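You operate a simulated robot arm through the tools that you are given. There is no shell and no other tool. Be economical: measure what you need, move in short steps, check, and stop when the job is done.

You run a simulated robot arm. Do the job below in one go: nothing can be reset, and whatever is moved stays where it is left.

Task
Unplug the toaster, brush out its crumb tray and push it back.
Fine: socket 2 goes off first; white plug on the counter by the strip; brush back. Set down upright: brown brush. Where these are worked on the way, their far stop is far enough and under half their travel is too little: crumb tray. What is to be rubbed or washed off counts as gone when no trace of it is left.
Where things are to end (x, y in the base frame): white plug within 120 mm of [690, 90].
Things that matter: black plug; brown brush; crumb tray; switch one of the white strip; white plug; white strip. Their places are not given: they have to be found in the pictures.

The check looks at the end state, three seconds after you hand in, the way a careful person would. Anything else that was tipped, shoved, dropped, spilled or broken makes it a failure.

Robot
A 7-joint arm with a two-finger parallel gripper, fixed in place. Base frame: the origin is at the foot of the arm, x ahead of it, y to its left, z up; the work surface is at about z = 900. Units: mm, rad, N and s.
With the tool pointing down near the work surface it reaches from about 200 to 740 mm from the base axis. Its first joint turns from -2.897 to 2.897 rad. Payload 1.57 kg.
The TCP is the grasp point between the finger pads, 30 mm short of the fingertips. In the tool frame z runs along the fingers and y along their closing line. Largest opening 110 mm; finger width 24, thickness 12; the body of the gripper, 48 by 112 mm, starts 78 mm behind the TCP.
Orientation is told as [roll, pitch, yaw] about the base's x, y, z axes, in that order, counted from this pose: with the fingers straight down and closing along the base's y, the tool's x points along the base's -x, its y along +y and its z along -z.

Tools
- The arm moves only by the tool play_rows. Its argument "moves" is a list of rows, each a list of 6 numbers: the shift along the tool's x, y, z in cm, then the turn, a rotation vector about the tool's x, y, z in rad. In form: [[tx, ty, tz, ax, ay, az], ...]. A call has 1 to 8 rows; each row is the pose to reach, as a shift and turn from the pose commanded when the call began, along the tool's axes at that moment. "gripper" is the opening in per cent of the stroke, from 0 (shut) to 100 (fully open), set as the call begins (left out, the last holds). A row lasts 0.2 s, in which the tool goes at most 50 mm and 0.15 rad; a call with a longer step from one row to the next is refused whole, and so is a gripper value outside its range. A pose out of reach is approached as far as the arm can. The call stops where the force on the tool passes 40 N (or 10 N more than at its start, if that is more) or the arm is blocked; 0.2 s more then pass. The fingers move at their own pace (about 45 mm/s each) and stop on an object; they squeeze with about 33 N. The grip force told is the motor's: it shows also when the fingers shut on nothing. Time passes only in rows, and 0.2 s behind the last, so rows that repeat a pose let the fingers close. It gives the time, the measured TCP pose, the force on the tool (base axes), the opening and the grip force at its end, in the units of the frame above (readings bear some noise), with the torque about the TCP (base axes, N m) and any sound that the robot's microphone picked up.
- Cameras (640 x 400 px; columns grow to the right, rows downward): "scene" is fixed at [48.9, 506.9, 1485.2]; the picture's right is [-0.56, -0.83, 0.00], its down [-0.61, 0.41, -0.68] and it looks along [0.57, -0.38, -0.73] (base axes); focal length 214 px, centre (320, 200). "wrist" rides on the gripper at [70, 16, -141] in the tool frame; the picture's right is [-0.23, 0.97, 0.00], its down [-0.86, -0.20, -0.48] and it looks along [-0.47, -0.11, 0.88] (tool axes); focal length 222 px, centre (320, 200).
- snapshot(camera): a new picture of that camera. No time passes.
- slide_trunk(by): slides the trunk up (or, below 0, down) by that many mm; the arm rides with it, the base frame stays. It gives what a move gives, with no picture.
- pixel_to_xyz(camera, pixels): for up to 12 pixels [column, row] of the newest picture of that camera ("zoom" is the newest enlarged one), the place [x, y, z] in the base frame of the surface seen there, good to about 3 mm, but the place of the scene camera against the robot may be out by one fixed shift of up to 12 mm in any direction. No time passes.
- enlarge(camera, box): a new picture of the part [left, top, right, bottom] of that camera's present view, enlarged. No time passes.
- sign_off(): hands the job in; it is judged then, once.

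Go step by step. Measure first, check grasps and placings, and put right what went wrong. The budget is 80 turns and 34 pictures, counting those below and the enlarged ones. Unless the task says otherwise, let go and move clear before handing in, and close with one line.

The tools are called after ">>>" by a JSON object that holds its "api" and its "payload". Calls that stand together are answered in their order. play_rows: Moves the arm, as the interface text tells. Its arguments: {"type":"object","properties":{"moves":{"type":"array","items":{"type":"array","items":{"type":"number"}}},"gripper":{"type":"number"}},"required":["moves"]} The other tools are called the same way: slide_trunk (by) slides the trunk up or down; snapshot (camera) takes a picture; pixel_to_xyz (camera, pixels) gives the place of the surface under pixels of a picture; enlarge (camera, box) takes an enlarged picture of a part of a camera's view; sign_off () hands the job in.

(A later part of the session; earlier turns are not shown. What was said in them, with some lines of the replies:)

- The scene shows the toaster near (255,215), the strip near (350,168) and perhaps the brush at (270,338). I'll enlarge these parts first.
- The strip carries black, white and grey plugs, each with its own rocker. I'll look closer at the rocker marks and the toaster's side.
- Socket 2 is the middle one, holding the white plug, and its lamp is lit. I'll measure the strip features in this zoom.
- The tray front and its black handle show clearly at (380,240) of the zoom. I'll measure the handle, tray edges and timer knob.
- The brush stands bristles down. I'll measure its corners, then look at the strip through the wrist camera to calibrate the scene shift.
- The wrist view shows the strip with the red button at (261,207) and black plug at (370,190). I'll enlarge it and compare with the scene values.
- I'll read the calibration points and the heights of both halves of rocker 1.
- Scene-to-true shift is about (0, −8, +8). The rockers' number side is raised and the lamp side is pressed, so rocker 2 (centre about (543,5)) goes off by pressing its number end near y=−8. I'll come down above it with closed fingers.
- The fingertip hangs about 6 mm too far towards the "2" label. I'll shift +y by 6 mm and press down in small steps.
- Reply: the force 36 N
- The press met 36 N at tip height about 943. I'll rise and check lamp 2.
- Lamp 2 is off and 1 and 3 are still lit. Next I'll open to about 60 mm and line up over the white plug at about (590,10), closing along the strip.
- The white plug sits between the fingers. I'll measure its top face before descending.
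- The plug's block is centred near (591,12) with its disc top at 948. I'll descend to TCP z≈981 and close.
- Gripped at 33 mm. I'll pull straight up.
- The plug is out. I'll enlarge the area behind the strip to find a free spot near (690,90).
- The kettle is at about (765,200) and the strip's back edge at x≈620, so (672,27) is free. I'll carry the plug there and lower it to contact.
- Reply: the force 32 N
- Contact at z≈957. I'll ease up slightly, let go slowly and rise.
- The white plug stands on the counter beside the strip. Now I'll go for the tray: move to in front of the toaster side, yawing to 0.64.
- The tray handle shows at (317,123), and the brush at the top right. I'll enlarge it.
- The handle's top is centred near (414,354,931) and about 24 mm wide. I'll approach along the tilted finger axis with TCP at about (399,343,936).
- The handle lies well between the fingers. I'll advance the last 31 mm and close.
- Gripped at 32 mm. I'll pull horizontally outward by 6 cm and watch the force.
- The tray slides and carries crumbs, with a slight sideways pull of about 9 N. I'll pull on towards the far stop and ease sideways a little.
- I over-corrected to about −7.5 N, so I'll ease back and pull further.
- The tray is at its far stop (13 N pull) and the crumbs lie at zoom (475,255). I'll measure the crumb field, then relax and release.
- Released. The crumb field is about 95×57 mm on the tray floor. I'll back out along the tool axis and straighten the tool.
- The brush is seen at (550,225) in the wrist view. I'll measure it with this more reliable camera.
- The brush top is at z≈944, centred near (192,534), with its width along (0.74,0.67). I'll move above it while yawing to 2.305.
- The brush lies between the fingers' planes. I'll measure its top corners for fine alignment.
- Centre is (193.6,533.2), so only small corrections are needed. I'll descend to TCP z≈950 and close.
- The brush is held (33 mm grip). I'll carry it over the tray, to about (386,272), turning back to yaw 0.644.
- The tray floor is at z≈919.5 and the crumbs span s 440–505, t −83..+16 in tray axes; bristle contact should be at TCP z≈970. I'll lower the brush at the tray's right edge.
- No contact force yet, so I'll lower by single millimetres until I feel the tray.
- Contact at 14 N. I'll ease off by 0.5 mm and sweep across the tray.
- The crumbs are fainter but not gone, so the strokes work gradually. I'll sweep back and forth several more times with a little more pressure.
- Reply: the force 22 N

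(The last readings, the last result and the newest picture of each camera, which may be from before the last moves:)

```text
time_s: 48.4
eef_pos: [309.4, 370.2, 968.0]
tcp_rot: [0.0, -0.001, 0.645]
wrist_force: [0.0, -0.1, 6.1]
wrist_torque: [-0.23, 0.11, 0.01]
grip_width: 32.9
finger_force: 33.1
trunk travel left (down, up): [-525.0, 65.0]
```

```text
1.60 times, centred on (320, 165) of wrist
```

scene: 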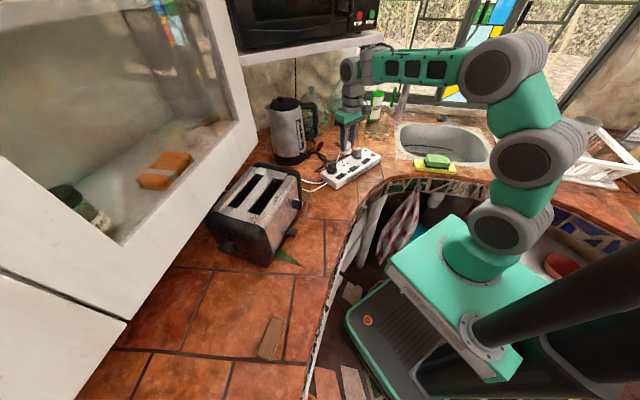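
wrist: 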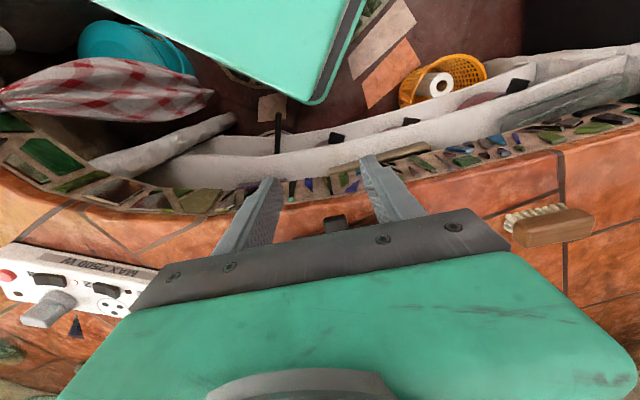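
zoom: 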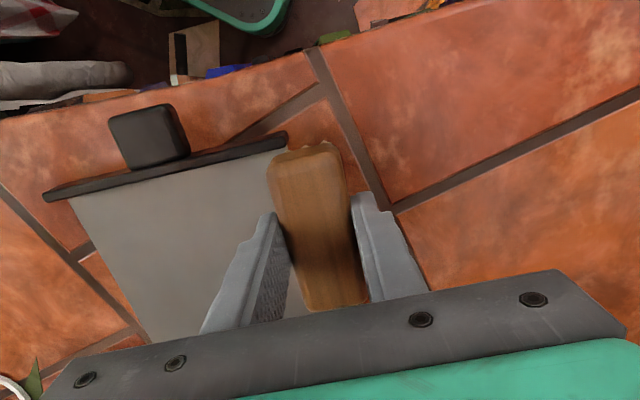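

The visible tray looks clean. I'll lift the brush and check the whole tray closely.

>>> {"api": "play_rows", "payload": {"moves": [[0, 0, -2, 0, 0, 0], [0, 0, -5, 0, 0, 0], [0, 2, -8, 0, 0, 0], [0, 6, -8, 0, 0, 0], [0, 10, -8, 0, 0, 0]]}}

>>> {"api": "enlarge", "payload": {"camera": "scene", "box": [255, 205, 325, 265]}}

```text
time_s: 49.6
eef_pos: [251.0, 448.4, 1047.5]
tcp_rot: [0.0, 0.0, 0.648]
wrist_force: [0.3, 0.2, 0.2]
wrist_torque: [0.0, 0.02, 0.03]
grip_width: 33.3
finger_force: 33.5
trunk travel left (down, up): [-525.0, 65.0]
```

```text
6.67 times, centred on (290, 235) of scene
```

zoom: 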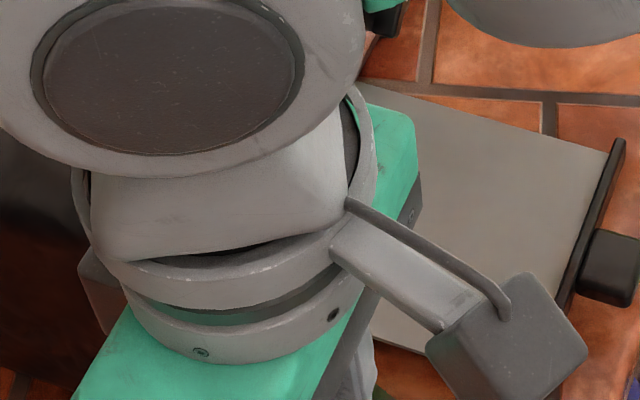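

The right part of the tray is clean, but the arm hides the rest. I'll check the left part with the wrist camera.

>>> {"api": "enlarge", "payload": {"camera": "wrist", "box": [40, 20, 360, 220]}}

```text
2.00 times, centred on (200, 120) of wrist
```

zoom: 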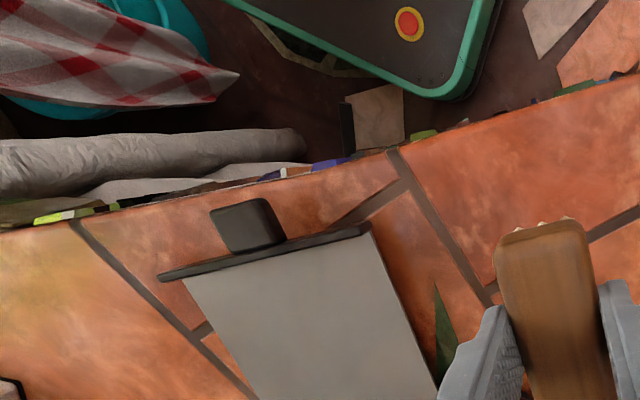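

The whole tray floor is clean. I'll carry the brush back to (193.6,533), yaw 2.285.

>>> {"api": "play_rows", "payload": {"moves": [[-0.06, 1.27, 0, 0, 0, -0.13], [-0.13, 2.55, 0, 0, 0, -0.26], [-0.2, 3.82, 0, 0, 0, -0.39], [-0.26, 5.1, 0, 0, 0, -0.52], [-0.33, 6.37, 0, 0, 0, -0.65], [-0.39, 7.64, 0, 0, 0, -0.78], [-0.46, 8.9, 0, 0, 0, -0.91], [-0.52, 10.19, 0, 0, 0, -1.04]]}}

>>> {"api": "play_rows", "payload": {"moves": [[0, 0, 0, 0, 0, -0.14], [0, 0, 0, 0, 0, -0.28], [0, 0, 0, 0, 0, -0.42], [0, 0, 0, 0, 0, -0.56], [0, 0, 0, 0, 0, -0.597], [0, 0, 0, 0, 0, -0.597]]}}

```text
time_s: 51.4
eef_pos: [191.2, 534.3, 1046.6]
tcp_rot: [0.0, 0.002, 1.69]
wrist_force: [-0.8, 0.7, -1.2]
wrist_torque: [-0.04, 0.0, -0.02]
grip_width: 32.9
finger_force: 33.4
trunk travel left (down, up): [-525.0, 65.0]
```

```text
time_s: 52.8
eef_pos: [191.2, 534.6, 1048.3]
tcp_rot: [0.0, 0.001, 2.286]
wrist_force: [-0.1, -0.3, -1.2]
wrist_torque: [-0.02, -0.01, 0.02]
grip_width: 33.0
finger_force: 33.1
trunk travel left (down, up): [-525.0, 65.0]
```

I'll lower to z≈952 and then creep down to contact.

>>> {"api": "play_rows", "payload": {"moves": [[0.3, -0.05, 4, 0, 0, 0], [0.3, -0.05, 7, 0, 0, 0], [0.3, -0.05, 9, 0, 0, 0], [0.3, -0.05, 9.6, 0, 0, 0], [0.3, -0.05, 9.75, 0, 0, 0], [0.3, -0.05, 9.85, 0, 0, 0], [0.3, -0.05, 9.85, 0, 0, 0]]}}

```text
time_s: 54.4
eef_pos: [195.3, 531.2, 949.2]
tcp_rot: [-0.002, -0.002, 2.283]
wrist_force: [0.4, -1.3, 5.2]
wrist_torque: [-0.2, -0.19, -0.01]
grip_width: 32.9
finger_force: 32.9
trunk travel left (down, up): [-525.0, 65.0]
```

Contact at 5 N. I'll open and rise straight up.

>>> {"api": "play_rows", "payload": {"moves": [[0, 0, 0, 0, 0, 0], [0, 0, 0, 0, 0, 0], [0, 0, 0, 0, 0, 0], [0, 0, 0, 0, 0, 0]], "gripper": 60}}

>>> {"api": "play_rows", "payload": {"moves": [[0, 0, -3, 0, 0, 0], [0, 0, -7, 0, 0, 0], [0, 0, -11, 0, 0, 0], [0, 0, -15, 0, 0, 0], [0, 0, -15, 0, 0, 0]]}}

>>> {"api": "enlarge", "payload": {"camera": "wrist", "box": [160, 80, 460, 280]}}

```text
time_s: 55.4
eef_pos: [194.4, 531.6, 949.6]
tcp_rot: [-0.001, -0.001, 2.283]
wrist_force: [0.3, -0.5, -1.2]
wrist_torque: [0.02, -0.02, 0.02]
grip_width: 65.8
finger_force: 0.2
trunk travel left (down, up): [-525.0, 65.0]
```

```text
time_s: 56.6
eef_pos: [193.9, 534.5, 1098.7]
tcp_rot: [0.0, -0.001, 2.282]
wrist_force: [-0.1, -0.4, -0.5]
wrist_torque: [-0.03, 0.01, 0.01]
grip_width: 66.1
finger_force: 0.0
trunk travel left (down, up): [-525.0, 65.0]
```

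```text
2.00 times, centred on (310, 180) of wrist
```

zoom: 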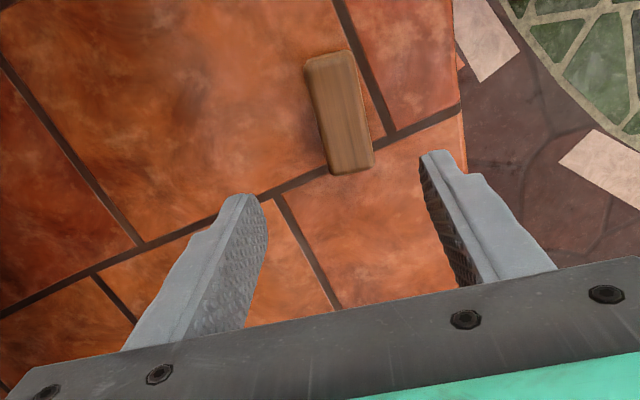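

The brush stands back in its place. I'll return to the tray handle the same way, through (224.5,215,1027) at yaw 0.644.

>>> {"api": "play_rows", "payload": {"moves": [[3.28, 2.32, 0.9, 0, 0, 0.13], [6.55, 4.64, 1.8, 0, 0, 0.26], [9.83, 6.95, 2.7, 0, 0, 0.39], [13.1, 9.27, 3.6, 0, 0, 0.52], [16.4, 11.6, 4.5, 0, 0, 0.65], [19.66, 13.9, 5.4, 0, 0, 0.78], [22.9, 16.2, 6.3, 0, 0, 0.91], [26.2, 18.54, 7.17, 0, 0, 1.04]]}}

>>> {"api": "play_rows", "payload": {"moves": [[0, 0, 0, 0, 0, 0.14], [0, 0, 0, 0, 0, 0.28], [0, 0, 0, 0, 0, 0.42], [0, 0, 0, 0, 0, 0.56], [0, 0, 0, 0, 0, 0.598]]}}

>>> {"api": "play_rows", "payload": {"moves": [[0, 0, 0, 0, -0.14, 0], [0, 0, 0, 0, -0.28, 0], [0, 0, 0, 0, -0.42, 0], [0, 0, 0, 0, -0.56, 0], [0, 0, 0, 0, -0.7, 0], [0, 0, 0, 0, -0.7, 0]]}}

```text
time_s: 58.4
eef_pos: [225.9, 212.4, 1028.1]
tcp_rot: [-0.001, 0.0, 1.242]
wrist_force: [-0.2, 0.0, -0.1]
wrist_torque: [-0.05, 0.03, -0.02]
grip_width: 66.2
finger_force: 0.1
trunk travel left (down, up): [-525.0, 65.0]
```

```text
time_s: 59.6
eef_pos: [225.6, 212.2, 1027.4]
tcp_rot: [0.0, 0.0, 0.643]
wrist_force: [0.1, 0.0, 0.3]
wrist_torque: [-0.01, 0.03, 0.02]
grip_width: 66.2
finger_force: 0.1
trunk travel left (down, up): [-525.0, 65.0]
```

```text
time_s: 61.0
eef_pos: [226.3, 214.3, 1029.0]
tcp_rot: [-0.005, -0.699, 0.643]
wrist_force: [0.4, 0.4, -0.1]
wrist_torque: [-0.02, 0.02, -0.03]
grip_width: 66.1
finger_force: 0.1
trunk travel left (down, up): [-525.0, 65.0]
```

The pose matches the earlier retreat. I'll advance 12 cm along the tool axis and close on the handle.

>>> {"api": "play_rows", "payload": {"moves": [[0, 0.1, 4, 0, 0, 0], [0, 0.1, 8, 0, 0, 0], [0, 0.1, 10.5, 0, 0, 0], [0, 0.1, 12, 0, 0, 0]]}}

>>> {"api": "play_rows", "payload": {"moves": [[0, 0, 0, 0, 0, 0], [0, 0, 0, 0, 0, 0], [0, 0, 0, 0, 0, 0], [0, 0, 0, 0, 0, 0], [0, 0, 0, 0, 0, 0]], "gripper": 0}}

```text
time_s: 62.0
eef_pos: [288.3, 261.1, 936.2]
tcp_rot: [0.001, -0.7, 0.646]
wrist_force: [-0.1, -0.4, -0.9]
wrist_torque: [-0.03, 0.0, 0.03]
grip_width: 66.0
finger_force: 0.2
trunk travel left (down, up): [-525.0, 65.0]
```

```text
time_s: 63.2
eef_pos: [287.4, 261.1, 934.4]
tcp_rot: [-0.001, -0.699, 0.648]
wrist_force: [-3.8, 4.8, -1.0]
wrist_torque: [0.17, 0.0, 0.08]
grip_width: 31.8
finger_force: 33.0
trunk travel left (down, up): [-525.0, 65.0]
```

Gripped. I'll push inward 100 mm, easing sideways slightly.

>>> {"api": "play_rows", "payload": {"moves": [[-0.956, 0.1, 0.805, 0, 0, 0], [-1.91, 0.1, 1.61, 0, 0, 0], [-2.87, 0.1, 2.42, 0, 0, 0], [-3.83, 0.1, 3.22, 0, 0, 0], [-4.78, 0.1, 4.03, 0, 0, 0], [-5.74, 0.1, 4.83, 0, 0, 0], [-6.7, 0.1, 5.64, 0, 0, 0], [-7.65, 0.1, 6.44, 0, 0, 0]]}}

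>>> {"api": "play_rows", "payload": {"moves": [[-0.765, 0, 0.644, 0, 0, 0], [-1.53, 0, 1.288, 0, 0, 0], [-2.1, 0, 1.77, 0, 0, 0], [-2.5, 0, 2.1, 0, 0, 0], [-2.7, 0, 2.27, 0, 0, 0]]}}

```text
time_s: 65.0
eef_pos: [367.2, 320.2, 935.5]
tcp_rot: [0.001, -0.699, 0.645]
wrist_force: [0.2, -0.5, 0.5]
wrist_torque: [-0.19, -0.49, -0.17]
grip_width: 31.8
finger_force: 33.6
trunk travel left (down, up): [-525.0, 65.0]
```

```text
time_s: 66.2
eef_pos: [393.7, 341.6, 935.4]
tcp_rot: [0.0, -0.702, 0.643]
wrist_force: [-8.5, -15.8, 5.2]
wrist_torque: [0.21, -0.63, -0.28]
grip_width: 31.7
finger_force: 32.9
trunk travel left (down, up): [-525.0, 65.0]
```

TCP s is 520 (523 when first gripped), with 16 N back-force and a sideways load. I'll ease sideways, push 3 mm more, and look.

>>> {"api": "play_rows", "payload": {"moves": [[0, -0.2, 0, 0, 0, 0], [0, -0.3, 0, 0, 0, 0], [-0.15, -0.3, 0.13, 0, 0, 0], [-0.15, -0.3, 0.13, 0, 0, 0]]}}

>>> {"api": "enlarge", "payload": {"camera": "scene", "box": [200, 155, 310, 275]}}

```text
time_s: 67.2
eef_pos: [396.0, 341.1, 935.2]
tcp_rot: [0.0, -0.696, 0.646]
wrist_force: [-20.6, -6.3, 2.1]
wrist_torque: [-0.17, 0.46, 0.2]
grip_width: 32.0
finger_force: 32.7
trunk travel left (down, up): [-525.0, 65.0]
```

```text
3.33 times, centred on (255, 215) of scene
```

zoom: 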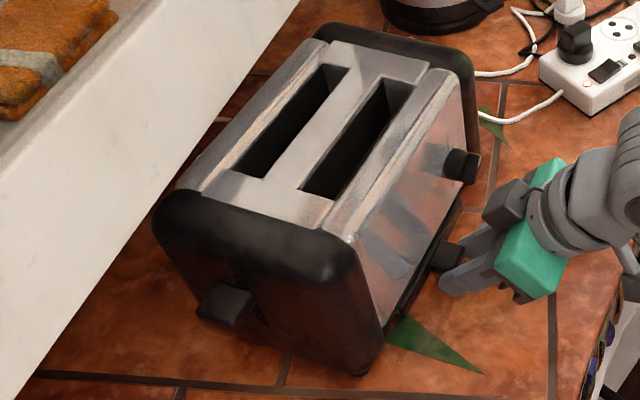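

The tray is home: the handle is back at (445,255) as at the start, and the toaster has not moved. I'll relax, open and back out.

>>> {"api": "play_rows", "payload": {"moves": [[0.15, 0.15, -0.13, 0, 0, 0], [0.15, 0.15, -0.13, 0, 0, 0], [0.15, 0.15, -0.13, 0, 0, 0], [0.15, 0.15, -0.13, 0, 0, 0]], "gripper": 60}}

>>> {"api": "play_rows", "payload": {"moves": [[0, 0, -4, 0, 0, 0], [0, 0, -8, 0, 0, 0], [0, 0, -12, 0, 0, 0], [0, 0, -16, 0, 0, 0], [0, 0, -20, 0, 0, 0], [0, 0, -20, 0, 0, 0]]}}

>>> {"api": "enlarge", "payload": {"camera": "scene", "box": [255, 190, 310, 260]}}

>>> {"api": "snapshot", "payload": {"camera": "scene"}}

>>> {"api": "pixel_to_xyz", "payload": {"camera": "zoom", "pixels": [[370, 245], [405, 240], [305, 330], [400, 155]]}}

```text
time_s: 68.2
eef_pos: [394.6, 341.0, 934.4]
tcp_rot: [0.0, -0.7, 0.647]
wrist_force: [0.9, 0.7, 0.1]
wrist_torque: [-0.03, 0.01, 0.03]
grip_width: 66.1
finger_force: 0.1
trunk travel left (down, up): [-525.0, 65.0]
```

```text
time_s: 69.6
eef_pos: [293.2, 262.9, 1089.0]
tcp_rot: [0.0, -0.7, 0.645]
wrist_force: [-0.3, 0.3, 0.1]
wrist_torque: [-0.02, -0.03, 0.0]
grip_width: 66.0
finger_force: 0.1
trunk travel left (down, up): [-525.0, 65.0]
```

```text
5.71 times, centred on (282, 225) of scene
```

zoom: 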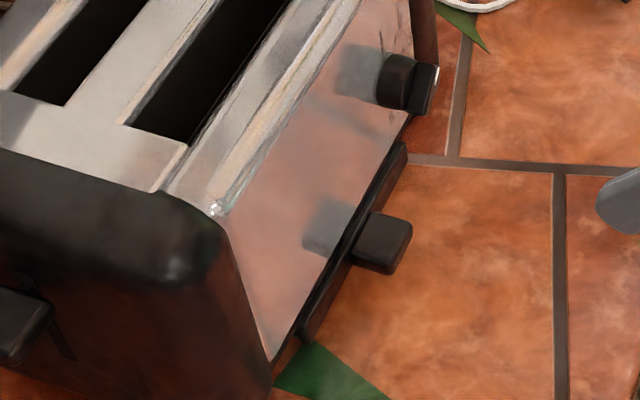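

```text
2 pictures are left
```

scene: 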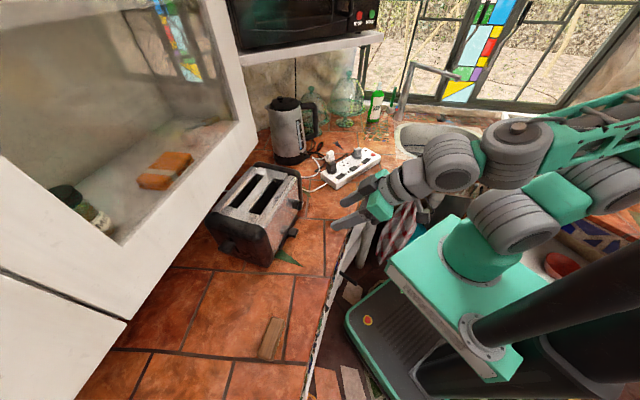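

```text
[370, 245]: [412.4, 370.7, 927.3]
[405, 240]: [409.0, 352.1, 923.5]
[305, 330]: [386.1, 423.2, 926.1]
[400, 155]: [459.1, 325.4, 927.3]
```

The tray is home and clean, the brush is standing at (272,338), the white plug is on the counter at (332,158), and lamp 2 is off with 1 and 3 lit when last checked. The gripper is open and clear, so I'm handing in.

>>> {"api": "sign_off", "payload": {}}

```text
The job is handed in.
```

I've handed the job in: socket 2 is off, and the white plug is out and standing on the counter about 65 mm from [690, 90]. The crumb tray is brushed clean and pushed home, and the brush is back upright in its place; the toaster may have shifted 1–2 mm.
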